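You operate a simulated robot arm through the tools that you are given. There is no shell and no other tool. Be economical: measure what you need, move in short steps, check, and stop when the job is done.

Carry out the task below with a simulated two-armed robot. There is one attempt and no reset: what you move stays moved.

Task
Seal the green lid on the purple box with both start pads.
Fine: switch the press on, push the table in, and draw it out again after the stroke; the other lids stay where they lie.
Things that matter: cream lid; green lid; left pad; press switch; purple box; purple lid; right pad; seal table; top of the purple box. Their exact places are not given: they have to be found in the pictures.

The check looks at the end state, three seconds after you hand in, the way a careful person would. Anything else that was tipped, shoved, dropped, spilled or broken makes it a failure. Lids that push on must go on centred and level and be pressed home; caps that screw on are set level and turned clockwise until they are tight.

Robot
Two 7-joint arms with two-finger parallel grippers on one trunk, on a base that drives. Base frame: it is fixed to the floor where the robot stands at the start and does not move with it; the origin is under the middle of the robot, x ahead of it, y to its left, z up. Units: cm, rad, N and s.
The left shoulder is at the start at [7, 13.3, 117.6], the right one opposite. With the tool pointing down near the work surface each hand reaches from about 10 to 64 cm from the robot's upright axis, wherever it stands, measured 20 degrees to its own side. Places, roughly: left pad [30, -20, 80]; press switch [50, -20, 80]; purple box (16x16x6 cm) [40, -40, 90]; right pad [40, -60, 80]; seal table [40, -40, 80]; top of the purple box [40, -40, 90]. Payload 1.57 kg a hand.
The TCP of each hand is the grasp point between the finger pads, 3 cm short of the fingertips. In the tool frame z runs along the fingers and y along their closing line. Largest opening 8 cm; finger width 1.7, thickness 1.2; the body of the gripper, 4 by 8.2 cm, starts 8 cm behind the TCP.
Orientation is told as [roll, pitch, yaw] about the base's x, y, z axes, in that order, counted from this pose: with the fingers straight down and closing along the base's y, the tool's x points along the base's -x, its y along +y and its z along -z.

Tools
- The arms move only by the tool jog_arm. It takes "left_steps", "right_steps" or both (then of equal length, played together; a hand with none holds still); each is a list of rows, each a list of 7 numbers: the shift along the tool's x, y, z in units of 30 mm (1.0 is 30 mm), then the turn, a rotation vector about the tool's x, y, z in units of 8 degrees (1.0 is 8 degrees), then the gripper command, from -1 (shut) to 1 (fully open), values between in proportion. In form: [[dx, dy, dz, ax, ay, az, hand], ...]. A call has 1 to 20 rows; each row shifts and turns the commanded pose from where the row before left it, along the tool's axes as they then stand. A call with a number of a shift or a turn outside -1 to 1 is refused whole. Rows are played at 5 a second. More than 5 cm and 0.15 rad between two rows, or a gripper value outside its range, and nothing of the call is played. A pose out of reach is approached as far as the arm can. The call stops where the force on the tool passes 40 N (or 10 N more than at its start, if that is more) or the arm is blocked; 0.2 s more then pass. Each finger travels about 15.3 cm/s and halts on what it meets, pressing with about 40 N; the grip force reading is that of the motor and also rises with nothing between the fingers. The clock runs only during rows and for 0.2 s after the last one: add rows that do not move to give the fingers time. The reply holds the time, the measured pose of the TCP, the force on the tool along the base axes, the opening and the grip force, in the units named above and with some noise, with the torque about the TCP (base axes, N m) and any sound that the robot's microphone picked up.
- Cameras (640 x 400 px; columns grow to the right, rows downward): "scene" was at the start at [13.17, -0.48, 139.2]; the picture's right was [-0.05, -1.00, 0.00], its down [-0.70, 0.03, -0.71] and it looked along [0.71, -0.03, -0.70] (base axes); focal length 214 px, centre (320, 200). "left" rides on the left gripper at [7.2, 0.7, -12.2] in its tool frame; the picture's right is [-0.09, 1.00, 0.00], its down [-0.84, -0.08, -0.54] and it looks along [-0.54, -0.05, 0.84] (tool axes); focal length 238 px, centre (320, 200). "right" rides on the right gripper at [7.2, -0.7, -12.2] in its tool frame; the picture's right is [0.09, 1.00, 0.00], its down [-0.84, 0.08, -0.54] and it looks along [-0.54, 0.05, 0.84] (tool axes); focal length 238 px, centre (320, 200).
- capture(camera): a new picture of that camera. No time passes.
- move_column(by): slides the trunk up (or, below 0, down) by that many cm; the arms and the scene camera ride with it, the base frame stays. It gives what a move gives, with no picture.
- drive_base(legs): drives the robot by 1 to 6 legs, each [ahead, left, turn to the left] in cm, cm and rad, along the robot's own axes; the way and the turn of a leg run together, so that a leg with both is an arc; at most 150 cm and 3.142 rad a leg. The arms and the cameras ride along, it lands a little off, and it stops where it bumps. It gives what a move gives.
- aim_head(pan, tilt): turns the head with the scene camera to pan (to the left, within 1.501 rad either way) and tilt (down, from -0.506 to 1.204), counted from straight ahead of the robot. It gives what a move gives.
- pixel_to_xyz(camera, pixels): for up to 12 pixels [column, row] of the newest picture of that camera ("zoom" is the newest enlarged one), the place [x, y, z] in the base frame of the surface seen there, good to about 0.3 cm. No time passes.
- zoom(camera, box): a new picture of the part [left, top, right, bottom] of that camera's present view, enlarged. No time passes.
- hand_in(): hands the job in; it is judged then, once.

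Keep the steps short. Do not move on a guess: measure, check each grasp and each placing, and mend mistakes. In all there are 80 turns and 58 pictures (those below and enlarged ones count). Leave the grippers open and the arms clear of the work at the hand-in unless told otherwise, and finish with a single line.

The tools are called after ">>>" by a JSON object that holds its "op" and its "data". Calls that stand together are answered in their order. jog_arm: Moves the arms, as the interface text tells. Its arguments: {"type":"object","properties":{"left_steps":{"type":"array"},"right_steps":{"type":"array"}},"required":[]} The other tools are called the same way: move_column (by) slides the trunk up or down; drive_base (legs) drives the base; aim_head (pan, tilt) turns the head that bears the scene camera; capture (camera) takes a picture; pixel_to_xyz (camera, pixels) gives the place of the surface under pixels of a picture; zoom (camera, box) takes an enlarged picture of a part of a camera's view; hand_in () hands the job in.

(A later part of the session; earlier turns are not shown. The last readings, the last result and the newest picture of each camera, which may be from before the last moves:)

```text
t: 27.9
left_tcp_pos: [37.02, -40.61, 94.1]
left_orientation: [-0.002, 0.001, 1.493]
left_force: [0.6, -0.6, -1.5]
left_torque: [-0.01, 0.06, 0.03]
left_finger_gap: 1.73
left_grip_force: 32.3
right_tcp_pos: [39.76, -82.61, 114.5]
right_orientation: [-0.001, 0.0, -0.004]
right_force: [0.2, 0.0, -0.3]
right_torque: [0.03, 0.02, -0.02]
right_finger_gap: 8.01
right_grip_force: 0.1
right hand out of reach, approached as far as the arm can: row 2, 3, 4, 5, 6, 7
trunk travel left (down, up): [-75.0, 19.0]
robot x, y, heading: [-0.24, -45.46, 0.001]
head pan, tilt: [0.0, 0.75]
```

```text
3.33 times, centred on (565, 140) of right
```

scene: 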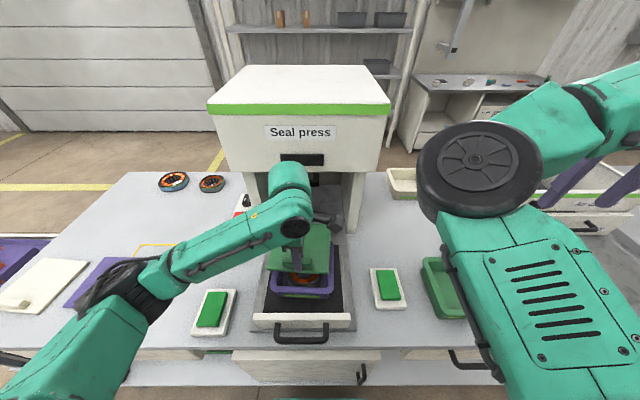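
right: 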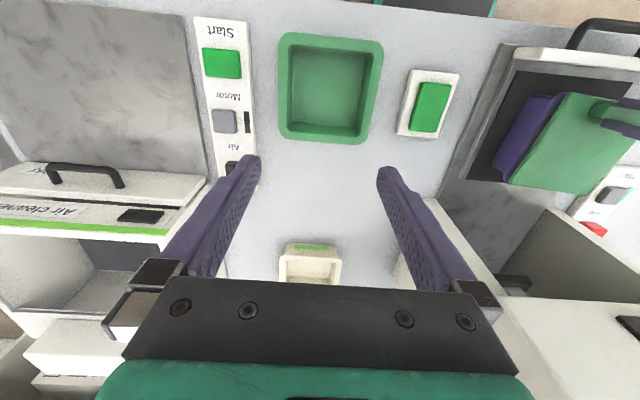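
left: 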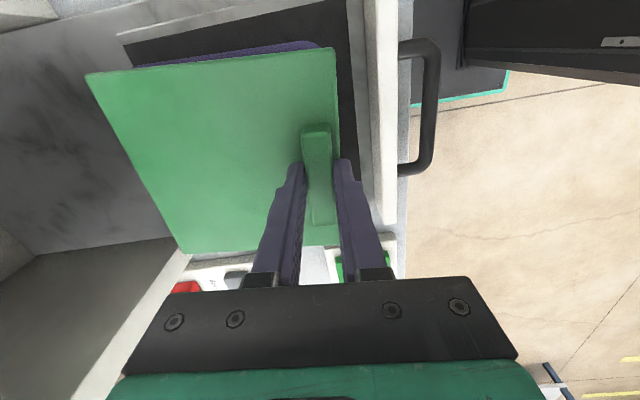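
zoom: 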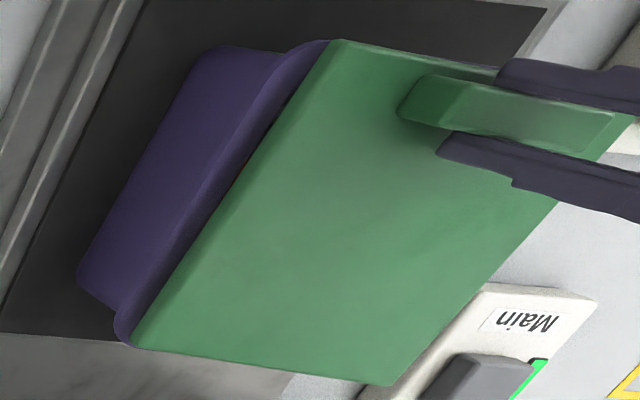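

The lid's near edge slopes more than the box's (0.075 vs 0.044), so the lid is about 2° too clockwise, and about 0.25 cm too near. I turn it +2°, shift +0.25 x / -0.15 y, then re-check.

>>> {"op": "jog_arm", "data": {"left_steps": [[0, 0, 0, 0, 0, -0.25, -1], [0.047, -0.085, 0, 0, 0, 0, -1], [0, 0, 0.07, 0, 0, 0, -1], [0, 0, 0, 0, 0, 0, -1], [0, 0, 0, 0, 0, 0, -1]]}}

>>> {"op": "zoom", "data": {"camera": "scene", "box": [265, 255, 345, 305]}}

>>> {"op": "pixel_to_xyz", "data": {"camera": "zoom", "pixels": [[40, 265], [100, 268], [300, 290], [425, 298], [433, 220], [433, 130], [450, 215], [450, 130], [300, 302], [150, 288]]}}

```text
t: 29.1
left_tcp_pos: [37.08, -40.69, 93.82]
left_orientation: [-0.002, 0.0, 1.527]
left_force: [-0.3, -0.1, -2.2]
left_torque: [0.01, 0.07, -0.01]
left_finger_gap: 1.75
left_grip_force: 32.5
right_tcp_pos: [39.79, -82.57, 114.45]
right_orientation: [-0.003, 0.0, -0.005]
right_force: [-0.4, 0.0, 0.1]
right_torque: [0.0, -0.03, -0.01]
right_finger_gap: 8.0
right_grip_force: 0.0
trunk travel left (down, up): [-75.0, 19.0]
robot x, y, heading: [-0.26, -45.03, -0.006]
head pan, tilt: [0.0, 0.75]
```

```text
8.00 times, centred on (305, 280) of scene
```

zoom: 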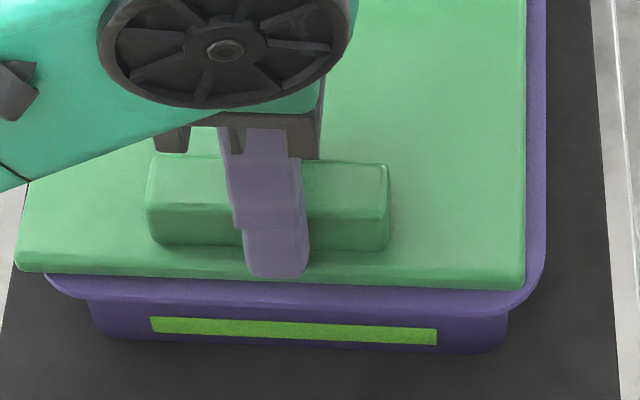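

```text
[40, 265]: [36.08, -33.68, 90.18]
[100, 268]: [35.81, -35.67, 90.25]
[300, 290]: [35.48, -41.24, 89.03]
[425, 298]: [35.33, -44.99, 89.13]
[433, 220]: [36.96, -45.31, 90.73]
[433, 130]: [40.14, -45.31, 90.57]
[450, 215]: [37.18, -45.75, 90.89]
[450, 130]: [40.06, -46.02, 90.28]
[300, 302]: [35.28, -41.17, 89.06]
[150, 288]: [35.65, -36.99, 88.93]
```

>>> {"op": "pixel_to_xyz", "data": {"camera": "zoom", "pixels": [[522, 60], [521, 150], [520, 230], [542, 60], [542, 150], [540, 230], [22, 255], [27, 215], [60, 283], [520, 300], [300, 272], [20, 240]]}}

>>> {"op": "zoom", "data": {"camera": "left", "box": [70, 20, 370, 270]}}

```text
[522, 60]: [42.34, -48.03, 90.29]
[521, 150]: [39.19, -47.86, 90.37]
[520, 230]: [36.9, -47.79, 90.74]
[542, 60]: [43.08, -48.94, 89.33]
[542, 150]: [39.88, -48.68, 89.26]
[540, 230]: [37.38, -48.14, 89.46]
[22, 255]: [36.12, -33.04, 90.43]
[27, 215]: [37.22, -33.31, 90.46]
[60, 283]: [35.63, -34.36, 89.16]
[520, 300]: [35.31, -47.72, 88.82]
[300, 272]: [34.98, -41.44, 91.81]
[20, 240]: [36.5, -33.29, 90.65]
```

```text
1.60 times, centred on (220, 145) of left
```

zoom: 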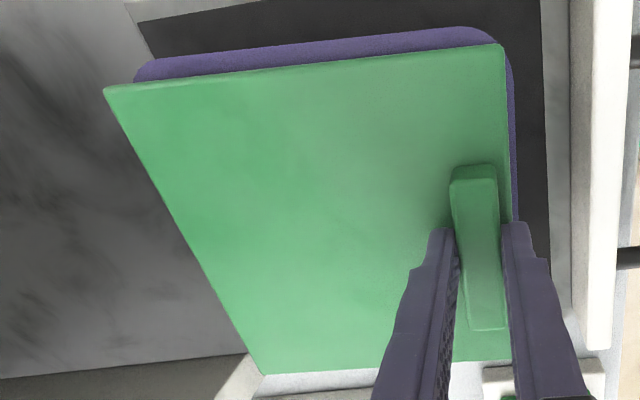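

Edges are now parallel. A last shift of +0.2 x, -0.1 y, then I lower in 2 mm steps until contact.

>>> {"op": "jog_arm", "data": {"left_steps": [[0.03, -0.067, 0, 0, 0, 0, -1], [0, 0, 0.07, 0, 0, 0, -1], [0, 0, 0.05, 0, 0, 0, -1], [0, 0, 0.05, 0, 0, 0, -1], [0, 0, 0.05, 0, 0, 0, -1], [0, 0, 0, 0, 0, 0, -1]]}}

```text
t: 30.5
left_tcp_pos: [37.25, -40.75, 93.48]
left_orientation: [-0.008, 0.001, 1.528]
left_force: [5.2, 1.7, 25.2]
left_torque: [0.63, -0.04, -0.06]
left_finger_gap: 1.75
left_grip_force: 32.8
right_tcp_pos: [39.58, -82.53, 114.63]
right_orientation: [-0.001, -0.001, -0.003]
right_force: [1.1, 0.5, -0.8]
right_torque: [0.03, 0.03, 0.02]
right_finger_gap: 8.01
right_grip_force: 0.1
trunk travel left (down, up): [-75.0, 19.0]
robot x, y, heading: [-0.11, -45.41, -0.003]
head pan, tilt: [0.0, 0.75]
```

Contact at the expected height (25 N). I ease off 1 mm, open the fingers and lift straight up.

>>> {"op": "jog_arm", "data": {"left_steps": [[0, 0, -0.05, 0, 0, 0, -1], [0, 0, 0, 0, 0, 0, -0.4], [0, 0, 0, 0, 0, 0, 0], [0, 0, 0, 0, 0, 0, 0], [0, 0, -0.3, 0, 0, 0, 0], [0, 0, -0.8, 0, 0, 0, 0], [0, 0, -0.9, 0, 0, 0, 0], [0, 0, -0.9, 0, 0, 0, 0], [0, 0, 0, 0, 0, 0, 0]]}}

>>> {"op": "zoom", "data": {"camera": "left", "box": [70, 0, 420, 250]}}

>>> {"op": "zoom", "data": {"camera": "scene", "box": [245, 220, 365, 305]}}

```text
t: 32.5
left_tcp_pos: [39.16, -39.7, 101.12]
left_orientation: [-0.003, 0.002, 1.524]
left_force: [1.0, 0.9, 0.1]
left_torque: [-0.03, -0.05, -0.02]
left_finger_gap: 4.0
left_grip_force: 0.1
left hand out of reach, approached as far as the arm can: row 6, 7, 8
right_tcp_pos: [39.79, -82.62, 114.53]
right_orientation: [-0.002, -0.001, -0.003]
right_force: [0.3, -0.4, 0.0]
right_torque: [0.02, -0.02, -0.01]
right_finger_gap: 8.0
right_grip_force: 0.1
trunk travel left (down, up): [-75.0, 19.0]
robot x, y, heading: [0.11, -45.22, -0.007]
head pan, tilt: [0.0, 0.75]
```

```text
1.60 times, centred on (245, 125) of left
```

zoom: 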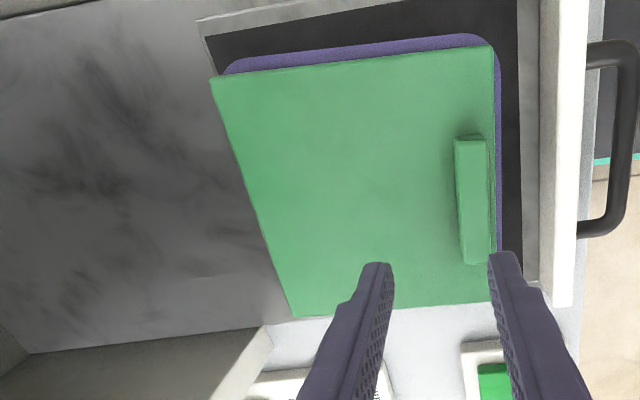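

```text
4.71 times, centred on (305, 262) of scene
```

zoom: 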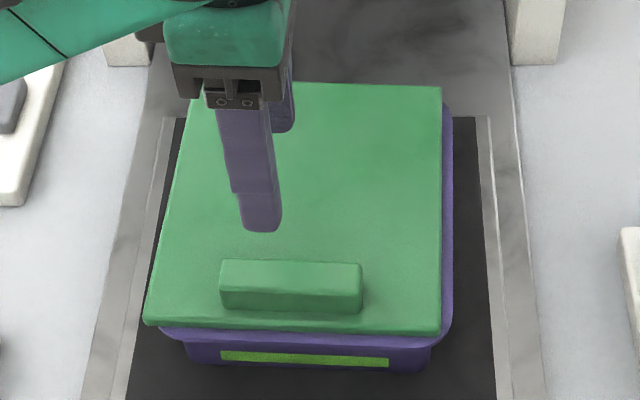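

The lid lies on the box. I measure its edges, the rim and its level.

>>> {"op": "pixel_to_xyz", "data": {"camera": "zoom", "pixels": [[438, 100], [438, 200], [436, 310], [450, 130], [449, 200], [449, 290], [150, 315], [172, 230], [185, 150], [300, 326], [300, 334], [370, 88]]}}

>>> {"op": "capture", "data": {"camera": "left"}}

>>> {"op": "pixel_to_xyz", "data": {"camera": "left", "pixels": [[204, 52], [300, 38], [380, 30], [386, 60], [388, 110], [385, 24], [300, 30], [215, 80], [232, 130], [250, 180], [300, 195], [391, 100]]}}

```text
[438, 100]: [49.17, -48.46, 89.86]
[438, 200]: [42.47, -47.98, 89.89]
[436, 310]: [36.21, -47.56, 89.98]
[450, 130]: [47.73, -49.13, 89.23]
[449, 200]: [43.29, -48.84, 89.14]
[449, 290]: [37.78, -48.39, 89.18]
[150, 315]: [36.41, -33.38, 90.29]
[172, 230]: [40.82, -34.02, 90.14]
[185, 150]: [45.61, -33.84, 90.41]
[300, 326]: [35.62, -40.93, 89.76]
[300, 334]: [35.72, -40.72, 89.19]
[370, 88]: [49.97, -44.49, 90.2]
```

```text
17 pictures are left
```

left: 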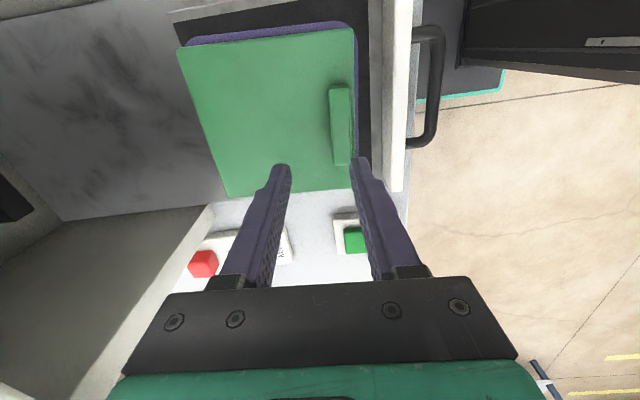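

```text
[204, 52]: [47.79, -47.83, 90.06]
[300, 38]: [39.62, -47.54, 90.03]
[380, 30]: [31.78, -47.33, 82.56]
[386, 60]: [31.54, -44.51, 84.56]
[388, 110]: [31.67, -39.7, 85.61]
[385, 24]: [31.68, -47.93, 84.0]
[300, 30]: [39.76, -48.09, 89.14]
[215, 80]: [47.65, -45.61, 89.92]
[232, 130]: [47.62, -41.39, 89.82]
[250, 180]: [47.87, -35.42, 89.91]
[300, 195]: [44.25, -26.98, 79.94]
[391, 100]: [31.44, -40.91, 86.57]
```

The level is good (z ≈ 90 all over), but the +y rim strip isn't visible below the lid edge in the left picture, so I enlarge there to check centring.

>>> {"op": "zoom", "data": {"camera": "left", "box": [170, 10, 370, 210]}}

>>> {"op": "pixel_to_xyz", "data": {"camera": "zoom", "pixels": [[190, 374], [260, 370], [230, 376], [230, 385], [200, 62], [200, 50], [300, 40], [350, 37], [350, 27], [380, 120], [372, 120], [102, 160]]}}

```text
2.00 times, centred on (270, 110) of left
```

zoom: 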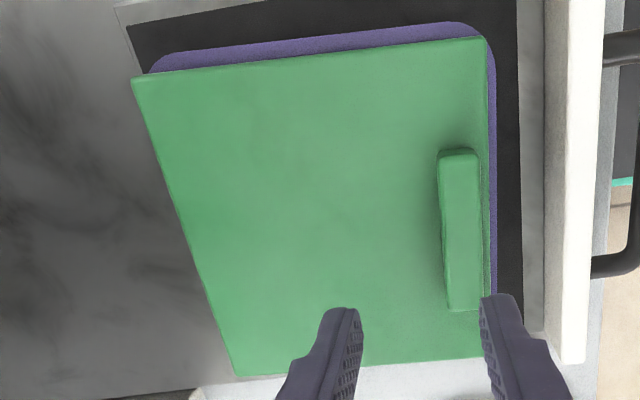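

```text
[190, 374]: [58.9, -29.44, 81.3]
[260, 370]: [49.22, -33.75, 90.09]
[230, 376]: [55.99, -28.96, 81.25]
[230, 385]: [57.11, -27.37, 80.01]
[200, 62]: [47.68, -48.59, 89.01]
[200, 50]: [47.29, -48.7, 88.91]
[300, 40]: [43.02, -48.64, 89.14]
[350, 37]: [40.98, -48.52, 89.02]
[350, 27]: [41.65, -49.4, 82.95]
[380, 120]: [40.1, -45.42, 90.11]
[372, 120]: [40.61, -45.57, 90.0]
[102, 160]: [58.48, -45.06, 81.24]
```

Lid edges lie at y -48.1..-33.4 within the rim -48.8..-33.0, and 0.4–0.6 cm inside along x too: centred. Next is the table handle; I measure it in the left picture (bar near (432,90)).

>>> {"op": "pixel_to_xyz", "data": {"camera": "left", "pixels": [[436, 60], [435, 90], [432, 120], [430, 35], [415, 145], [405, 90], [418, 90], [400, 100], [396, 100], [440, 90], [430, 90]]}}

>>> {"op": "pixel_to_xyz", "data": {"camera": "scene", "pixels": [[302, 340], [302, 344], [302, 336], [278, 332], [328, 332], [302, 322], [302, 330], [290, 340], [315, 340]]}}

>>> {"op": "zoom", "data": {"camera": "scene", "box": [250, 300, 360, 360]}}

```text
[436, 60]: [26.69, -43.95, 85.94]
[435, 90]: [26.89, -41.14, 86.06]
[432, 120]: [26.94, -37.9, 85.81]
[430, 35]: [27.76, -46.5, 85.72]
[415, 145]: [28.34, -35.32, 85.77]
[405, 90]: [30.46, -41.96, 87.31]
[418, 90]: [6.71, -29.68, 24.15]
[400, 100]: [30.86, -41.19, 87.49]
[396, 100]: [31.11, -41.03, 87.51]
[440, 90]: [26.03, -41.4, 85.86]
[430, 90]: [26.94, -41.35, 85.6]
```

```text
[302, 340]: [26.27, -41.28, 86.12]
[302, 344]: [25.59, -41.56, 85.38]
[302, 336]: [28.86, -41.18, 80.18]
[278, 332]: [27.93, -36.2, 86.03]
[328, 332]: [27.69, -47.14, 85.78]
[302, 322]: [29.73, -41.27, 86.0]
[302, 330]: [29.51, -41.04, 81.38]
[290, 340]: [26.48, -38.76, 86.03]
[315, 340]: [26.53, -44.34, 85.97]
```

```text
5.82 times, centred on (305, 330) of scene
```

zoom: 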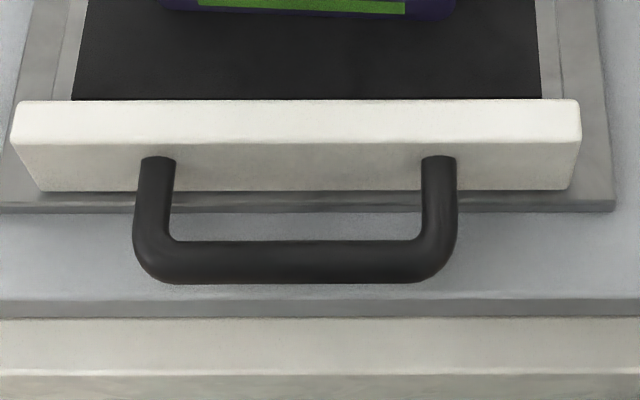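

The bar is at x≈26.4, z 84.7–86.1, y -47..-36, with 2.8 cm free behind it. High up the hand cannot come close to the body, so I raise the trunk 12 cm, then bring the hand over the bar.

>>> {"op": "move_column", "data": {"by": 12}}

>>> {"op": "jog_arm", "data": {"left_steps": [[0, 0, 0.6, 0, 0, -0.34, 0], [0.1, 0.3, 0.8, 0, 0, 0, -0.25], [0.1, 0.6, 0.7, 0, 0, 0, -0.25], [0.13, 0.8, 0.7, 0, 0, 0, -0.25], [0.13, 0.8, 0.7, 0, 0, 0, -0.25], [0.13, 0.8, 0.7, 0, 0, 0, -0.25], [0.1, 0.8, 0.3, 0, 0, 0, -0.25], [0, 0, 0, 0, 0, 0, -0.25]]}}

```text
t: 34.0
left_tcp_pos: [39.21, -39.88, 113.15]
left_orientation: [-0.003, 0.002, 1.525]
left_force: [0.6, -0.9, 0.6]
left_torque: [0.0, 0.03, -0.04]
left_finger_gap: 4.01
left_grip_force: 0.2
right_tcp_pos: [39.7, -82.59, 126.58]
right_orientation: [-0.002, 0.0, -0.005]
right_force: [0.4, -0.2, -0.8]
right_torque: [0.02, -0.02, -0.02]
right_finger_gap: 8.04
right_grip_force: 0.0
trunk travel left (down, up): [-87.0, 7.0]
robot x, y, heading: [-0.07, -45.15, -0.007]
head pan, tilt: [0.0, 0.75]
```

```text
t: 35.8
left_tcp_pos: [28.3, -41.03, 98.35]
left_orientation: [-0.002, 0.004, 1.57]
left_force: [-0.1, 0.4, -0.5]
left_torque: [-0.01, 0.02, 0.03]
left_finger_gap: 3.02
left_grip_force: 0.0
left hand out of reach, approached as far as the arm can: row 1, 3, 4, 5, 7
right_tcp_pos: [39.84, -82.59, 126.47]
right_orientation: [-0.003, 0.0, -0.003]
right_force: [-0.4, 0.4, 0.0]
right_torque: [-0.01, -0.02, -0.01]
right_finger_gap: 7.99
right_grip_force: 0.1
trunk travel left (down, up): [-87.0, 7.0]
robot x, y, heading: [0.15, -44.87, -0.007]
head pan, tilt: [0.0, 0.75]
```

Close: x 28.3, z 98. I go down 5 cm and then 1.9 cm nearer.

>>> {"op": "jog_arm", "data": {"left_steps": [[0, 0, 0.6, 0, 0, 0, -0.25], [0, 0, 0.6, 0, 0, 0, -0.25], [0, 0.3, 0.5, 0, 0, 0, -0.25], [0.05, 0.33, 0, 0, 0, 0, -0.25], [0, 0, 0, 0, 0, 0, -0.25]]}}

>>> {"op": "zoom", "data": {"camera": "left", "box": [220, 20, 420, 200]}}

```text
t: 37.0
left_tcp_pos: [26.43, -41.07, 93.25]
left_orientation: [-0.002, 0.002, 1.569]
left_force: [0.1, 0.1, -0.5]
left_torque: [-0.02, 0.05, -0.01]
left_finger_gap: 3.03
left_grip_force: 0.0
right_tcp_pos: [39.76, -82.36, 126.61]
right_orientation: [-0.001, 0.0, -0.004]
right_force: [-0.2, -0.7, 0.4]
right_torque: [0.03, 0.01, 0.0]
right_finger_gap: 7.98
right_grip_force: 0.1
trunk travel left (down, up): [-87.0, 7.0]
robot x, y, heading: [-0.05, -45.27, -0.005]
head pan, tilt: [0.0, 0.75]
```

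```text
2.22 times, centred on (320, 110) of left
```

zoom: 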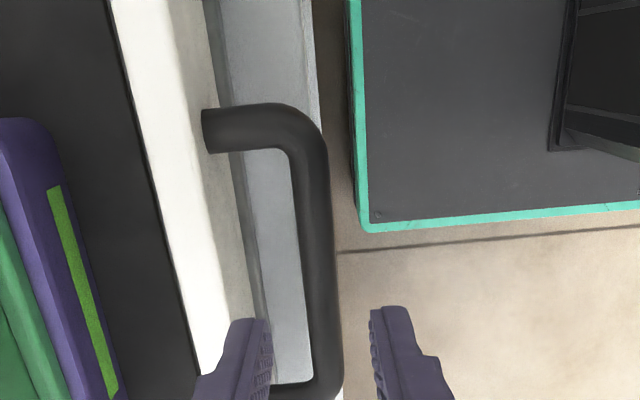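

Aligned over the bar. I lower to z 85.7 and close on the bar.

>>> {"op": "jog_arm", "data": {"left_steps": [[0, 0, 0.6, 0, 0, 0, -0.25], [0, 0, 0.6, 0, 0, 0, -0.25], [0, 0, 0.6, 0, 0, 0, -0.25], [0, 0, 0.4, 0, 0, 0, -0.25], [0, 0, 0.32, 0, 0, 0, -0.25], [0, 0, 0, 0, 0, 0, -0.6], [0, 0, 0, 0, 0, 0, -1], [0, 0, 0, 0, 0, 0, -1]]}}

```text
t: 38.8
left_tcp_pos: [26.49, -41.08, 85.6]
left_orientation: [-0.002, 0.003, 1.573]
left_force: [5.6, -0.1, 3.0]
left_torque: [-0.08, -0.06, 0.38]
left_finger_gap: 1.37
left_grip_force: 30.1
right_tcp_pos: [39.83, -82.57, 126.49]
right_orientation: [-0.001, 0.001, -0.002]
right_force: [-0.5, -1.7, -0.3]
right_torque: [-0.01, 0.0, 0.01]
right_finger_gap: 8.01
right_grip_force: 0.0
trunk travel left (down, up): [-87.0, 7.0]
robot x, y, heading: [0.14, -44.97, -0.003]
head pan, tilt: [0.0, 0.75]
```

Bar gripped (gap 1.37). I push the table in gently along +x, 0.6–0.9 cm a row.

>>> {"op": "jog_arm", "data": {"left_steps": [[0, -0.1, 0, 0, 0, 0, -1], [0, -0.2, 0, 0, 0, 0, -1], [0, -0.3, 0, 0, 0, 0, -1], [0, -0.3, 0, 0, 0, 0, -1], [0, -0.3, 0, 0, 0, 0, -1], [0, -0.3, 0, 0, 0, 0, -1], [0, -0.3, 0, 0, 0, 0, -1], [0, -0.3, 0, 0, 0, 0, -1], [0, -0.3, 0, 0, 0, 0, -1], [0, -0.3, 0, 0, 0, 0, -1], [0, -0.3, 0, 0, 0, 0, -1], [0, -0.3, 0, 0, 0, 0, -1], [0, -0.3, 0, 0, 0, 0, -1], [0, -0.3, 0, 0, 0, 0, -1], [0, -0.3, 0, 0, 0, 0, -1], [0, -0.3, 0, 0, 0, 0, -1], [0, -0.3, 0, 0, 0, 0, -1], [0, -0.3, 0, 0, 0, 0, -1], [0, -0.2, 0, 0, 0, 0, -1], [0, -0.1, 0, 0, 0, 0, -1]]}}

>>> {"op": "capture", "data": {"camera": "scene"}}

```text
t: 43.0
left_tcp_pos: [41.96, -39.29, 84.38]
left_orientation: [0.015, -0.051, 1.577]
left_force: [-1.6, -25.2, 8.8]
left_torque: [0.31, -0.01, 0.24]
left_finger_gap: 1.36
left_grip_force: 30.3
right_tcp_pos: [39.58, -83.35, 126.45]
right_orientation: [0.004, 0.0, -0.003]
right_force: [0.3, 0.3, 0.4]
right_torque: [0.02, 0.02, -0.03]
right_finger_gap: 8.01
right_grip_force: 0.0
trunk travel left (down, up): [-87.0, 7.0]
robot x, y, heading: [0.05, -44.93, -0.002]
head pan, tilt: [0.0, 0.75]
```

```text
13 pictures are left
```

scene: 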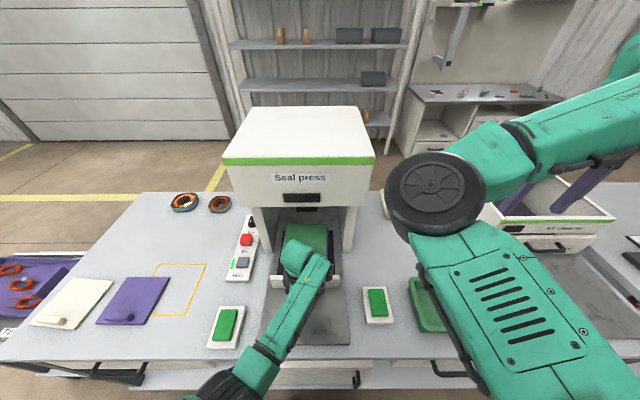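

The table has gone in 15.5 cm; the hand feels 25 N sideways, so the rail runs slightly askew. I loosen the fingers to let the hand relax and read the pose.

>>> {"op": "jog_arm", "data": {"left_steps": [[0, 0, 0, 0, 0, 0, -0.45], [0, 0, 0, 0, 0, 0, -0.45], [0, 0, 0, 0, 0, 0, -0.45]]}}

>>> {"op": "zoom", "data": {"camera": "scene", "box": [230, 200, 370, 350]}}

```text
t: 44.0
left_tcp_pos: [42.28, -38.4, 84.6]
left_orientation: [0.011, -0.048, 1.584]
left_force: [0.2, 0.6, -0.3]
left_torque: [-0.01, 0.0, -0.02]
left_finger_gap: 2.21
left_grip_force: 0.0
right_tcp_pos: [39.8, -82.47, 126.68]
right_orientation: [-0.003, 0.0, -0.003]
right_force: [0.3, 0.7, 0.0]
right_torque: [-0.01, -0.02, -0.02]
right_finger_gap: 8.01
right_grip_force: 0.0
trunk travel left (down, up): [-87.0, 7.0]
robot x, y, heading: [0.04, -45.06, -0.001]
head pan, tilt: [0.0, 0.75]
stopped in row 3 (left hand): the arm was blocked; the commanded pose is now the measured one
```

```text
2.67 times, centred on (300, 275) of scene
```

zoom: 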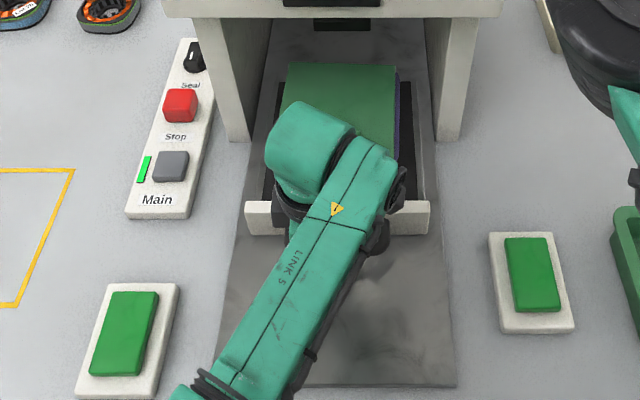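

The hand reports being blocked though the tool force is nil, so maybe the elbow touches something. I tilt the head down and look.

>>> {"op": "aim_head", "data": {"pan": 0.25, "tilt": 1.15}}

>>> {"op": "capture", "data": {"camera": "scene"}}

```text
t: 44.8
left_tcp_pos: [42.33, -38.43, 84.7]
left_orientation: [0.011, -0.049, 1.584]
left_force: [1.2, 0.3, -1.0]
left_torque: [0.0, 0.01, -0.02]
left_finger_gap: 2.21
left_grip_force: 0.1
right_tcp_pos: [39.77, -82.58, 126.63]
right_orientation: [0.0, -0.001, -0.002]
right_force: [1.1, 1.0, 0.1]
right_torque: [0.02, 0.01, -0.02]
right_finger_gap: 8.02
right_grip_force: 0.0
trunk travel left (down, up): [-87.0, 7.0]
robot x, y, heading: [-0.22, -45.1, -0.011]
head pan, tilt: [0.25, 1.15]
```

```text
11 pictures are left
```

scene: 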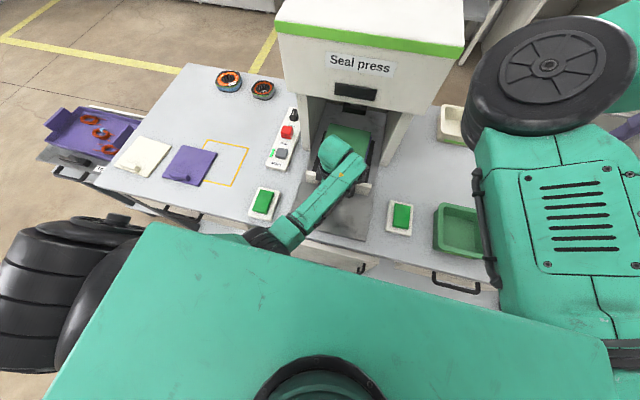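

The forearm runs down to an elbow that sits against the bench's front edge — that's the blockage. I open to 3 cm, lift the hand straight up and see if the elbow comes free.

>>> {"op": "jog_arm", "data": {"left_steps": [[0, 0, 0, 0, 0, 0, -0.25], [0, 0, -0.3, 0, 0, 0, -0.25], [0, 0, -0.5, 0, 0, 0, -0.25], [0, 0, -0.7, 0, 0, 0, -0.25], [0, 0, -0.8, 0, 0, 0, -0.25], [0, 0, -0.8, 0, 0, 0, -0.25], [0, 0, -0.8, 0, 0, 0, -0.25], [0, 0, -0.8, 0, 0, 0, -0.25], [0, 0, 0, 0, 0, 0, -0.25]]}}

```text
t: 45.6
left_tcp_pos: [42.4, -37.15, 85.8]
left_orientation: [0.018, -0.072, 1.579]
left_force: [1.0, -13.0, -5.3]
left_torque: [-0.16, 0.25, -0.22]
left_finger_gap: 3.04
left_grip_force: 0.8
right_tcp_pos: [39.69, -83.2, 126.36]
right_orientation: [0.003, -0.001, -0.005]
right_force: [-0.2, 0.4, -0.1]
right_torque: [-0.01, 0.0, 0.0]
right_finger_gap: 7.99
right_grip_force: 0.1
trunk travel left (down, up): [-87.0, 7.0]
robot x, y, heading: [0.22, -44.9, -0.009]
head pan, tilt: [0.25, 1.15]
stopped in row 4 (left hand): the force on the tool passed its limit (the readings are from after the stop); the commanded pose is now the measured one
```

The jog is still hindered. I measure where the elbow and forearm really are from the last scene picture (no move since of consequence).

>>> {"op": "pixel_to_xyz", "data": {"camera": "scene", "pixels": [[262, 240], [280, 235], [290, 215], [300, 240], [250, 238], [320, 200], [240, 225], [310, 235], [350, 262], [275, 245], [340, 150], [200, 225]]}}

```text
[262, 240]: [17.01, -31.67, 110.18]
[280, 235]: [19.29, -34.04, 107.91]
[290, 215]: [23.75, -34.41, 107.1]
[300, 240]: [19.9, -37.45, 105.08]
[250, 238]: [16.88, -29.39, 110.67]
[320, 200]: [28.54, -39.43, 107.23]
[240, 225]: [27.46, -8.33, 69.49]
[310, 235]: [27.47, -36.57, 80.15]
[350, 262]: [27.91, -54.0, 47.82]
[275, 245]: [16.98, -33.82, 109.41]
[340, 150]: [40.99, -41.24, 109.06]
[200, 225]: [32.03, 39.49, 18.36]
```

The forearm is at z≈107 and the elbow at (17,-31,110): no bench contact; so the arm is at a joint limit in this twisted pose. I lift the hand out of the handle with the trunk (+6 cm).

>>> {"op": "move_column", "data": {"by": 6}}

```text
t: 46.6
left_tcp_pos: [42.41, -36.97, 91.83]
left_orientation: [0.017, -0.078, 1.581]
left_force: [0.3, 0.0, 0.1]
left_torque: [0.02, 0.01, 0.01]
left_finger_gap: 3.0
left_grip_force: 0.1
right_tcp_pos: [39.83, -83.05, 132.4]
right_orientation: [0.001, 0.003, -0.005]
right_force: [0.7, 0.5, -0.4]
right_torque: [-0.01, -0.05, 0.02]
right_finger_gap: 7.99
right_grip_force: 0.1
trunk travel left (down, up): [-93.0, 1.0]
robot x, y, heading: [0.03, -45.22, -0.007]
head pan, tilt: [0.25, 1.15]
```

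Free now. I lift slightly and turn the hand back to yaw 0 in place.

>>> {"op": "jog_arm", "data": {"left_steps": [[0, 0.2, -0.2, 0, 0, 0, -0.25], [0, 0.2, -0.3, 0, 0, 0.98, -0.25], [0, 0, 0, 0, 0, 0.98, -0.25], [0, 0, 0, 0, 0, 0.98, -0.25], [0, 0, 0, 0, 0, 0.98, -0.25], [0, 0, 0, 0, 0, 0.98, -0.25], [0, 0, 0, 0, 0, 0.98, -0.25], [0, 0, 0, 0, 0, 0.98, -0.25], [0, 0, 0, 0, 0, 0.98, -0.25], [0, 0, 0, 0, 0, 0.98, -0.25], [0, 0, 0, 0, 0, 0.98, -0.25], [0, 0, 0, 0, 0, 0.98, -0.25], [0, 0, 0, 0, 0, 0.5, -0.25], [0, 0, 0, 0, 0, 0, -0.25]]}}

```text
t: 49.6
left_tcp_pos: [41.07, -37.2, 93.31]
left_orientation: [0.072, 0.016, 0.006]
left_force: [0.1, 0.9, 0.4]
left_torque: [0.02, 0.01, 0.03]
left_finger_gap: 2.98
left_grip_force: 0.1
right_tcp_pos: [39.74, -82.78, 132.47]
right_orientation: [-0.001, -0.001, -0.005]
right_force: [-0.1, -0.5, 1.4]
right_torque: [-0.03, 0.0, -0.03]
right_finger_gap: 8.0
right_grip_force: 0.1
trunk travel left (down, up): [-93.0, 1.0]
robot x, y, heading: [-0.13, -44.99, -0.007]
head pan, tilt: [0.25, 1.15]
```

Now yaw 0. I level the hand, shut the fingers, place them in front of the bar at (38.8,-40.7) and lower to z 86.5.

>>> {"op": "jog_arm", "data": {"left_steps": [[0, 0, 0, 0.515, -0.115, 0, -0.5], [0.38, -0.4, 0, 0, 0, 0, -1], [0.38, -0.4, 0, 0, 0, 0, -1], [0, -0.37, 0, 0, 0, 0, -1], [0, 0, 0.6, 0, 0, 0, -1], [0, 0, 0.6, 0, 0, 0, -1], [0, 0, 0.6, 0, 0, 0, -1], [0, 0, 0.47, 0, 0, 0, -1], [0, 0, 0, 0, 0, 0, -1]]}}

>>> {"op": "capture", "data": {"camera": "left"}}

```text
t: 51.6
left_tcp_pos: [38.45, -39.47, 86.01]
left_orientation: [0.026, 0.009, 0.006]
left_force: [0.3, -0.5, -0.4]
left_torque: [0.01, -0.02, 0.0]
left_finger_gap: 0.02
left_grip_force: 21.3
right_tcp_pos: [39.74, -82.69, 132.44]
right_orientation: [-0.001, 0.002, -0.005]
right_force: [0.8, 0.9, -0.2]
right_torque: [-0.03, -0.01, 0.0]
right_finger_gap: 8.0
right_grip_force: 0.1
trunk travel left (down, up): [-93.0, 1.0]
robot x, y, heading: [-0.21, -45.4, -0.005]
head pan, tilt: [0.25, 1.15]
```

```text
10 pictures are left
```

left: 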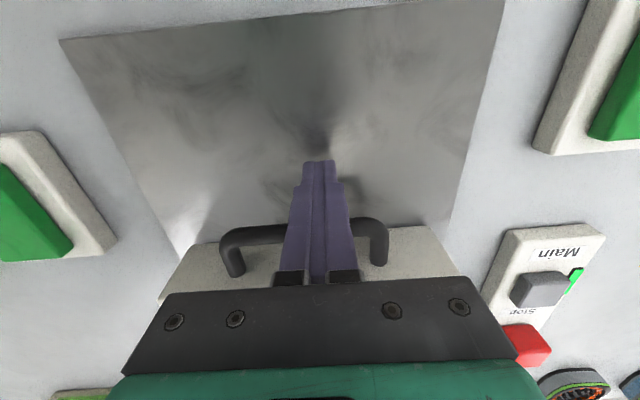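

The fingers stand just in front of the bar. The right arm's reading shifted whenever the left got stuck, so the arms likely rub; I move the right hand 6 cm outward first, then push the table on by its bar.

>>> {"op": "jog_arm", "data": {"right_steps": [[0, -0.5, 0, 0, 0, 0, 1], [0, -0.5, 0, 0, 0, 0, 1], [0, -0.5, 0, 0, 0, 0, 1], [0, -0.5, 0, 0, 0, 0, 1], [0, 0, 0, 0, 0, 0, 1]]}}

>>> {"op": "jog_arm", "data": {"left_steps": [[-0.2, -0.1, 0, 0, 0, 0, -1], [-0.2, -0.1, 0, 0, 0, 0, -1], [-0.25, 0, 0, 0, 0, 0, -1], [-0.25, 0, 0, 0, 0, 0, -1], [-0.25, 0, 0, 0, 0, 0, -1], [-0.25, 0, 0, 0, 0, 0, -1], [-0.25, 0, 0, 0, 0, 0, -1], [-0.25, 0, 0, 0, 0, 0, -1], [-0.25, 0, 0, 0, 0, 0, -1], [-0.25, 0, 0, 0, 0, 0, -1], [0, 0, 0, 0, 0, 0, -1]]}}

```text
t: 52.8
left_tcp_pos: [38.63, -39.35, 86.25]
left_orientation: [0.025, 0.004, 0.008]
left_force: [0.6, 0.0, 0.0]
left_torque: [0.02, -0.03, -0.02]
left_finger_gap: 0.0
left_grip_force: 21.8
right_tcp_pos: [39.78, -88.71, 132.59]
right_orientation: [-0.003, 0.001, -0.005]
right_force: [0.9, -0.8, 0.0]
right_torque: [0.01, 0.0, 0.04]
right_finger_gap: 8.0
right_grip_force: 0.1
trunk travel left (down, up): [-93.0, 1.0]
robot x, y, heading: [0.31, -45.43, -0.008]
head pan, tilt: [0.25, 1.15]
```

```text
t: 55.4
left_tcp_pos: [46.63, -37.03, 86.01]
left_orientation: [0.061, -0.006, 0.035]
left_force: [-2.0, -0.6, 0.7]
left_torque: [-0.02, -0.01, -0.02]
left_finger_gap: 0.0
left_grip_force: 21.7
right_tcp_pos: [39.66, -88.75, 132.62]
right_orientation: [-0.003, -0.001, -0.005]
right_force: [0.6, 0.5, -0.2]
right_torque: [0.02, 0.05, 0.03]
right_finger_gap: 7.99
right_grip_force: 0.1
trunk travel left (down, up): [-93.0, 1.0]
robot x, y, heading: [-0.13, -45.23, -0.004]
head pan, tilt: [0.25, 1.15]
stopped in row 11 (left hand): the arm was blocked; the commanded pose is now the measured one
```

It moved to x 46.6 but is again pushed toward +y and blocked. I look at the whole arm.

>>> {"op": "aim_head", "data": {"pan": 0.15, "tilt": 0.85}}

>>> {"op": "capture", "data": {"camera": "scene"}}

```text
t: 56.2
left_tcp_pos: [46.49, -37.15, 85.92]
left_orientation: [0.06, -0.006, 0.034]
left_force: [0.7, -0.2, 0.4]
left_torque: [0.0, 0.01, -0.01]
left_finger_gap: 0.01
left_grip_force: 20.9
right_tcp_pos: [39.74, -88.66, 132.56]
right_orientation: [-0.003, 0.0, -0.006]
right_force: [-0.5, 0.2, -0.4]
right_torque: [0.03, -0.01, 0.01]
right_finger_gap: 8.01
right_grip_force: 0.0
trunk travel left (down, up): [-93.0, 1.0]
robot x, y, heading: [-0.01, -45.4, -0.004]
head pan, tilt: [0.15, 0.85]
```

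```text
9 pictures are left
```

scene: 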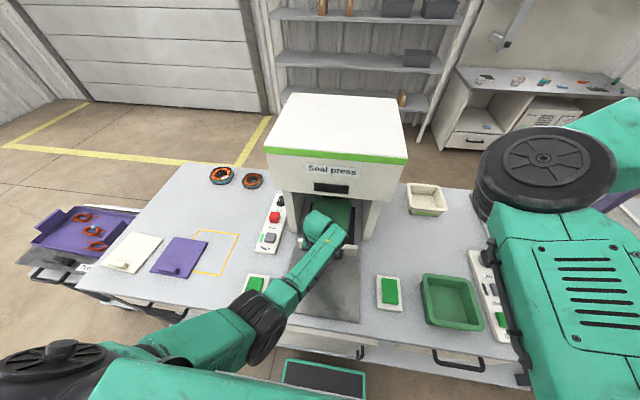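

>>> {"op": "pixel_to_xyz", "data": {"camera": "scene", "pixels": [[318, 203], [330, 212], [342, 228], [310, 245], [335, 205], [352, 190], [290, 290], [250, 310], [265, 345], [330, 187], [352, 245], [225, 340]]}}

>>> {"op": "zoom", "data": {"camera": "scene", "box": [230, 160, 420, 360]}}

```text
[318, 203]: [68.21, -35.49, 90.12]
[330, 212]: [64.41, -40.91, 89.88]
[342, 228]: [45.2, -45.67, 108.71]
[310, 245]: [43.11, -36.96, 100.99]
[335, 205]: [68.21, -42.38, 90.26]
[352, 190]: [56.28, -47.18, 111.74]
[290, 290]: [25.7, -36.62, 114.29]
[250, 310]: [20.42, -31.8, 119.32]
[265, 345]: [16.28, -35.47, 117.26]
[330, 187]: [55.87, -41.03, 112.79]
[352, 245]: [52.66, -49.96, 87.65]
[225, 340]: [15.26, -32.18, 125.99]
```

```text
2.00 times, centred on (325, 260) of scene
```

zoom: 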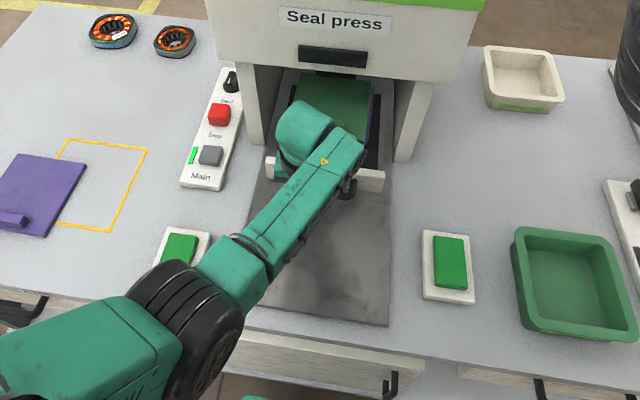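

The left elbow (17,-33,120) is up against the robot's own chest. Table is in by ~22 cm. I back the hand off 3 cm and drive the base 12 cm right, so the left arm works out in front of its own shoulder.

>>> {"op": "jog_arm", "data": {"left_steps": [[0.5, 0.1, 0, 0, 0, 0, -1], [0.5, 0.1, 0, 0, 0, 0, -1], [0, 0, 0, 0, 0, 0, -1]]}}

>>> {"op": "drive_base", "data": {"legs": [[0, -14, 0]]}}

>>> {"op": "jog_arm", "data": {"left_steps": [[0, 0.5, 0, 0.3, 0, 0, -1], [0, 0.7, 0, 0.15, 0.04, 0.25, -1], [0, 0.8, 0, 0, 0, 0, -1], [0, 0.6, 0, 0, 0, 0, -1], [0, 0, 0, 0, 0, 0, -1]]}}

```text
t: 57.0
left_tcp_pos: [44.13, -35.08, 85.94]
left_orientation: [0.085, -0.014, 0.044]
left_force: [0.0, -0.1, 0.3]
left_torque: [-0.02, 0.0, 0.0]
left_finger_gap: 0.0
left_grip_force: 20.8
right_tcp_pos: [39.71, -88.66, 132.47]
right_orientation: [0.0, 0.0, -0.006]
right_force: [0.4, 0.1, -0.2]
right_torque: [0.01, -0.01, 0.0]
right_finger_gap: 7.99
right_grip_force: 0.0
trunk travel left (down, up): [-93.0, 1.0]
robot x, y, heading: [-0.42, -44.98, -0.004]
head pan, tilt: [0.15, 0.85]
```

```text
t: 58.4
left_tcp_pos: [43.55, -49.33, 85.68]
left_orientation: [0.082, -0.007, 0.042]
left_force: [0.1, 0.1, 0.9]
left_torque: [-0.05, -0.01, 0.02]
left_finger_gap: 0.01
left_grip_force: 21.4
right_tcp_pos: [39.59, -102.81, 132.68]
right_orientation: [-0.004, -0.001, -0.007]
right_force: [0.5, 0.8, 0.6]
right_torque: [0.02, 0.01, 0.02]
right_finger_gap: 8.0
right_grip_force: 0.0
trunk travel left (down, up): [-93.0, 1.0]
robot x, y, heading: [-0.27, -59.82, -0.007]
head pan, tilt: [0.15, 0.85]
```

```text
t: 59.6
left_tcp_pos: [43.48, -41.71, 85.93]
left_orientation: [0.021, 0.001, 0.006]
left_force: [0.1, 0.3, -0.8]
left_torque: [0.03, -0.02, -0.03]
left_finger_gap: 0.05
left_grip_force: 21.6
right_tcp_pos: [39.56, -102.8, 132.62]
right_orientation: [-0.002, -0.001, -0.006]
right_force: [-0.3, 0.8, -0.5]
right_torque: [0.0, 0.04, 0.0]
right_finger_gap: 7.98
right_grip_force: 0.2
trunk travel left (down, up): [-93.0, 1.0]
robot x, y, heading: [0.06, -59.45, -0.005]
head pan, tilt: [0.15, 0.85]
```

Tracking is clean now. I move to the bar's middle (y≈-40) and push on until the table stops.

>>> {"op": "jog_arm", "data": {"left_steps": [[-0.3, 0.25, 0, 0.15, 0, 0, -1], [-0.4, 0.25, 0, 0, 0, 0, -1], [-0.25, 0, 0, 0, 0, 0, -1], [-0.2, 0, 0, 0, 0, 0, -1], [-0.2, 0, 0, 0, 0, 0, -1], [-0.2, 0, 0, 0, 0, 0, -1], [-0.2, 0, 0, 0, 0, 0, -1], [-0.2, 0, 0, 0, 0, 0, -1], [-0.2, 0, 0, 0, 0, 0, -1], [-0.2, 0, 0, 0, 0, 0, -1], [-0.2, 0, 0, 0, 0, 0, -1], [-0.2, 0, 0, 0, 0, 0, -1], [-0.2, 0, 0, 0, 0, 0, -1], [-0.2, 0, 0, 0, 0, 0, -1], [-0.2, 0, 0, 0, 0, 0, -1], [-0.2, 0, 0, 0, 0, 0, -1], [-0.2, 0, 0, 0, 0, 0, -1]]}}

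>>> {"op": "zoom", "data": {"camera": "scene", "box": [200, 150, 380, 330]}}

```text
t: 62.8
left_tcp_pos: [52.08, -40.18, 85.84]
left_orientation: [0.001, 0.022, 0.007]
left_force: [-13.2, 1.8, 6.4]
left_torque: [0.0, 0.06, 0.01]
left_finger_gap: 0.0
left_grip_force: 21.1
left hand out of reach, approached as far as the arm can: row 15
right_tcp_pos: [39.27, -102.88, 132.79]
right_orientation: [-0.003, -0.005, -0.004]
right_force: [0.3, 0.1, -0.5]
right_torque: [0.03, 0.0, 0.0]
right_finger_gap: 8.0
right_grip_force: 0.1
trunk travel left (down, up): [-93.0, 1.0]
robot x, y, heading: [-0.66, -59.71, -0.007]
head pan, tilt: [0.15, 0.85]
stopped in row 15 (left hand): the force on the tool passed its limit (the readings are from after the stop); the commanded pose is now the measured one
```

```text
2.22 times, centred on (290, 240) of scene
```

zoom: 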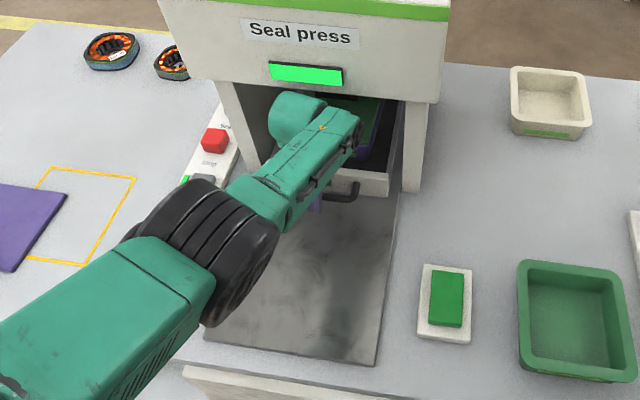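

The press's ready light is green: the table is fully in. I retract the left hand and raise it, then drive 18 cm back left so both pads are symmetric.

>>> {"op": "jog_arm", "data": {"left_steps": [[0.5, 0, 0, 0, 0, 0, -1], [0.8, 0, 0, 0, 0, 0, -1], [0.8, 0, 0, 0, -0.15, 0, -1], [0.8, 0, -0.4, 0, 0, 0, -1], [0.4, 0, -0.8, 0, 0, 0, -1], [0, 0, -0.8, 0, 0, 0, -1], [0, 0, -0.8, 0, 0, 0, -1], [0, 0, 0, 0, 0, 0, -1]], "right_steps": [[0, 0, 0, 0, 0, 0, -1], [0, 0, 0.5, 0, 0, 0, -1], [0, 0, 0.8, 0, 0, 0, -1], [0, 0, 0.8, 0, 0, 0, -1], [0, 0, 0.8, 0, 0, 0, -1], [0, 0, 0.8, 0, 0, 0, -1], [0, 0, 0.8, 0, 0, 0, -1], [0, 0, 0, 0, 0, 0, -1]]}}

>>> {"op": "drive_base", "data": {"legs": [[0, 18, 0]]}}

```text
t: 64.6
left_tcp_pos: [42.45, -40.1, 94.39]
left_orientation: [0.0, -0.003, 0.006]
left_force: [-0.8, 0.2, 0.0]
left_torque: [-0.03, 0.01, -0.01]
left_finger_gap: 0.02
left_grip_force: 21.3
right_tcp_pos: [39.66, -103.13, 119.12]
right_orientation: [-0.001, -0.001, -0.005]
right_force: [-0.4, 0.3, -0.5]
right_torque: [-0.01, -0.01, -0.01]
right_finger_gap: 0.0
right_grip_force: 21.1
trunk travel left (down, up): [-93.0, 1.0]
robot x, y, heading: [-0.0, -59.36, -0.007]
head pan, tilt: [0.15, 0.85]
```

```text
t: 66.1
left_tcp_pos: [42.59, -22.73, 94.26]
left_orientation: [0.001, -0.004, 0.005]
left_force: [-0.3, -1.2, -0.8]
left_torque: [-0.01, 0.01, -0.01]
left_finger_gap: 0.02
left_grip_force: 20.9
right_tcp_pos: [39.75, -85.72, 118.9]
right_orientation: [0.003, 0.0, -0.005]
right_force: [-0.5, -0.5, 0.2]
right_torque: [0.04, -0.03, 0.03]
right_finger_gap: 0.0
right_grip_force: 21.8
trunk travel left (down, up): [-93.0, 1.0]
robot x, y, heading: [-0.16, -41.79, -0.006]
head pan, tilt: [0.15, 0.85]
```

Now both shut hands go to above their pads: left (33.8,-19), right (39.6,-63.4), tips about 2.5 cm above.

>>> {"op": "jog_arm", "data": {"left_steps": [[0.245, 0.103, 0, 0, 0, 0, -1], [0.245, 0.103, 0, 0, 0, 0, -1], [0.245, 0.103, 0, 0, 0, 0, -1], [0.245, 0.103, 0, 0, 0, 0, -1], [0.245, 0.103, 0, 0, 0, 0, -1], [0.245, 0.103, 0, 0, 0, 0, -1], [0.245, 0.103, 0.2, 0, 0, 0, -1], [0.245, 0.103, 0.2, 0, 0, 0, -1], [0.245, 0.103, 0.3, 0, 0, 0, -1], [0.245, 0.103, 0.3, 0, 0, 0, -1], [0.245, 0.103, 0.3, 0, 0, 0, -1], [0.245, 0.103, 0.3, 0, 0, 0, -1], [0, 0, 0, 0, 0, 0, -1], [0, 0, 0, 0, 0, 0, -1]], "right_steps": [[0, 0.62, 0.82, 0, 0, 0, -1], [0, 0.62, 0.82, 0, 0, 0, -1], [0, 0.62, 0.82, 0, 0, 0, -1], [0, 0.62, 0.82, 0, 0, 0, -1], [0, 0.62, 0.82, 0, 0, 0, -1], [0, 0.62, 0.82, 0, 0, 0, -1], [0, 0.62, 0.82, 0, 0, 0, -1], [0, 0.62, 0.82, 0, 0, 0, -1], [0, 0.62, 0.82, 0, 0, 0, -1], [0, 0.62, 0.82, 0, 0, 0, -1], [0, 0.62, 0.82, 0, 0, 0, -1], [0, 0.62, 0.7, 0, 0, 0, -1], [0, 0, 0, 0, 0, 0, -1], [0, 0, 0, 0, 0, 0, -1]]}}

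>>> {"op": "capture", "data": {"camera": "scene"}}

```text
t: 68.2
left_tcp_pos: [35.6, -19.69, 91.66]
left_orientation: [-0.001, -0.003, 0.004]
left_force: [-1.1, -0.5, 0.4]
left_torque: [-0.01, 0.03, -0.02]
left_finger_gap: 0.0
left_grip_force: 21.0
right_tcp_pos: [45.7, -73.8, 102.84]
right_orientation: [-0.119, -0.176, -0.044]
right_force: [-0.2, -0.1, 0.4]
right_torque: [-0.02, 0.01, -0.01]
right_finger_gap: 0.0
right_grip_force: 21.3
trunk travel left (down, up): [-93.0, 1.0]
robot x, y, heading: [0.19, -41.51, -0.005]
head pan, tilt: [0.15, 0.85]
stopped in row 10 (right hand): the arm was blocked; the commanded pose is now the measured one
```

```text
6 pictures are left
```

scene: 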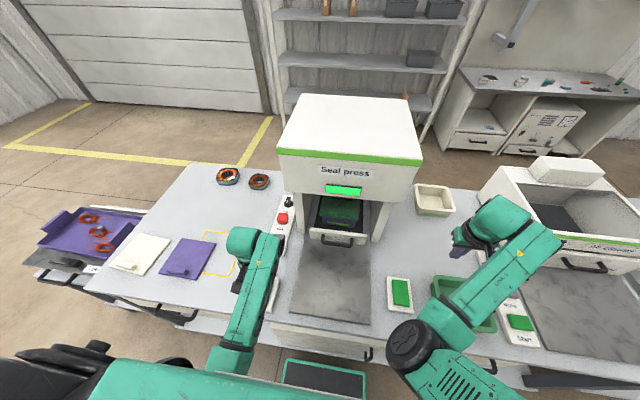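

The right elbow is jammed close to the body (hand tilted, no contact with anything in the scene). I drive back 12 cm to give both arms room, then straighten the right hand and read.

>>> {"op": "drive_base", "data": {"legs": [[-12, 0, 0]]}}

>>> {"op": "jog_arm", "data": {"right_steps": [[-0.6, 0, 0, -0.425, 0.63, -0.158, -1], [-0.6, 0, 0, -0.425, 0.63, -0.158, -1], [-0.6, 0.3, 0, 0, 0, 0, -1], [-0.2, 0.6, 0.3, 0, 0, 0, -1], [0, 0.6, 0.4, 0, 0, 0, -1], [0, 0.6, 0.4, 0, 0, 0, -1], [0, 0.6, 0.4, 0, 0, 0, -1], [0, 0.6, 0.4, 0, 0, 0, -1], [0, 0, 0, 0, 0, 0, -1]]}}

```text
t: 69.5
left_tcp_pos: [23.78, -19.65, 91.45]
left_orientation: [0.001, -0.002, 0.002]
left_force: [-0.6, -1.2, 0.2]
left_torque: [0.02, 0.01, 0.02]
left_finger_gap: 0.0
left_grip_force: 21.2
right_tcp_pos: [33.64, -73.73, 102.72]
right_orientation: [-0.117, -0.173, -0.044]
right_force: [-0.3, 0.5, -0.1]
right_torque: [0.0, 0.02, -0.01]
right_finger_gap: 0.04
right_grip_force: 21.1
trunk travel left (down, up): [-93.0, 1.0]
robot x, y, heading: [-11.87, -41.95, -0.005]
head pan, tilt: [0.15, 0.85]
```

```text
t: 71.5
left_tcp_pos: [23.65, -19.65, 91.55]
left_orientation: [-0.001, -0.002, 0.003]
left_force: [-0.3, -0.1, -0.2]
left_torque: [0.05, -0.03, -0.03]
left_finger_gap: 0.01
left_grip_force: 21.1
right_tcp_pos: [40.14, -65.45, 98.18]
right_orientation: [-0.015, -0.01, -0.028]
right_force: [0.1, 0.9, -0.2]
right_torque: [0.04, -0.02, -0.04]
right_finger_gap: 0.0
right_grip_force: 21.4
trunk travel left (down, up): [-93.0, 1.0]
robot x, y, heading: [-12.28, -41.81, -0.011]
head pan, tilt: [0.15, 0.85]
```

Works well now. I bring both hands above their pads, tips ~2.5 cm over.

>>> {"op": "jog_arm", "data": {"left_steps": [[-0.67, 0.05, 0, 0, 0, 0, -1], [-0.67, 0.05, 0, 0, 0, 0, -1], [-0.67, 0.05, 0.2, 0, 0, 0, -1], [-0.67, 0.05, 0.25, 0, 0, 0, -1], [-0.67, 0.02, 0.25, 0, 0, 0, -1], [0, 0, 0, 0, 0, 0, -1], [0, 0, 0, 0, 0, 0, -1]], "right_steps": [[0.05, 0.2, 0.58, 0, 0, 0, -1], [0.05, 0.2, 0.58, 0, 0, 0, -1], [0.05, 0.2, 0.58, 0, 0, 0, -1], [0.05, 0.1, 0.58, 0, 0, 0, -1], [0, 0, 0.58, 0, 0, 0, -1], [0, 0, 0, 0, 0, 0, -1], [0, 0, 0, 0, 0, 0, -1]]}}

>>> {"op": "capture", "data": {"camera": "right"}}

```text
t: 73.1
left_tcp_pos: [33.72, -19.03, 89.54]
left_orientation: [0.001, -0.007, 0.003]
left_force: [0.7, 0.1, 0.0]
left_torque: [0.01, 0.02, -0.01]
left_finger_gap: 0.0
left_grip_force: 21.6
right_tcp_pos: [39.19, -62.63, 88.88]
right_orientation: [-0.009, 0.0, -0.018]
right_force: [0.3, -0.1, 0.3]
right_torque: [0.0, 0.0, -0.01]
right_finger_gap: 0.01
right_grip_force: 21.1
trunk travel left (down, up): [-93.0, 1.0]
robot x, y, heading: [-12.17, -41.93, -0.006]
head pan, tilt: [0.15, 0.85]
```

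```text
5 pictures are left
```

right: 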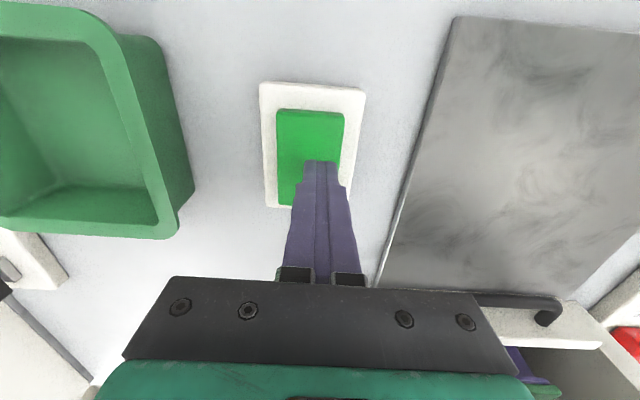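

The right tip is on the green pad, a bit off centre. I shift it -0.6 cm in y, lower both to just above contact, then press both together and hold.

>>> {"op": "jog_arm", "data": {"left_steps": [[0, 0, 0.4, 0, 0, 0, -1], [0, 0, 0.35, 0, 0, 0, -1], [0, 0, 0, 0, 0, 0, -1], [0, 0, 0.1, 0, 0, 0, -1], [0, 0, 0.1, 0, 0, 0, -1], [0, 0, 0.1, 0, 0, 0, -1], [0, 0, 0.07, 0, 0, 0, -1], [0, 0, 0.05, 0, 0, 0, -1], [0, 0, 0, 0, 0, 0, -1], [0, 0, 0, 0, 0, 0, -1], [0, 0, 0, 0, 0, 0, -1], [0, 0, 0, 0, 0, 0, -1], [0, 0, 0, 0, 0, 0, -1], [0, 0, 0, 0, 0, 0, -1]], "right_steps": [[0, -0.2, 0.2, 0, 0, 0, -1], [0, 0, 0.33, 0, 0, 0, -1], [0, 0, 0, 0, 0, 0, -1], [0, 0, 0.1, 0, 0, 0, -1], [0, 0, 0.1, 0, 0, 0, -1], [0, 0, 0.1, 0, 0, 0, -1], [0, 0, 0.07, 0, 0, 0, -1], [0, 0, 0.05, 0, 0, 0, -1], [0, 0, 0, 0, 0, 0, -1], [0, 0, 0, 0, 0, 0, -1], [0, 0, 0, 0, 0, 0, -1], [0, 0, 0, 0, 0, 0, -1], [0, 0, 0, 0, 0, 0, -1], [0, 0, 0, 0, 0, 0, -1]]}}

```text
t: 76.1
left_tcp_pos: [33.71, -18.94, 86.01]
left_orientation: [0.0, -0.005, 0.004]
left_force: [2.2, -0.5, 5.0]
left_torque: [0.02, -0.03, 0.03]
left_finger_gap: 0.03
left_grip_force: 21.2
right_tcp_pos: [39.03, -62.56, 85.88]
right_orientation: [-0.003, 0.003, -0.011]
right_force: [3.1, -0.2, 6.4]
right_torque: [0.02, -0.12, -0.03]
right_finger_gap: 0.02
right_grip_force: 21.3
trunk travel left (down, up): [-93.0, 1.0]
robot x, y, heading: [-11.94, -41.78, -0.003]
head pan, tilt: [0.15, 0.85]
heard: click, click
```

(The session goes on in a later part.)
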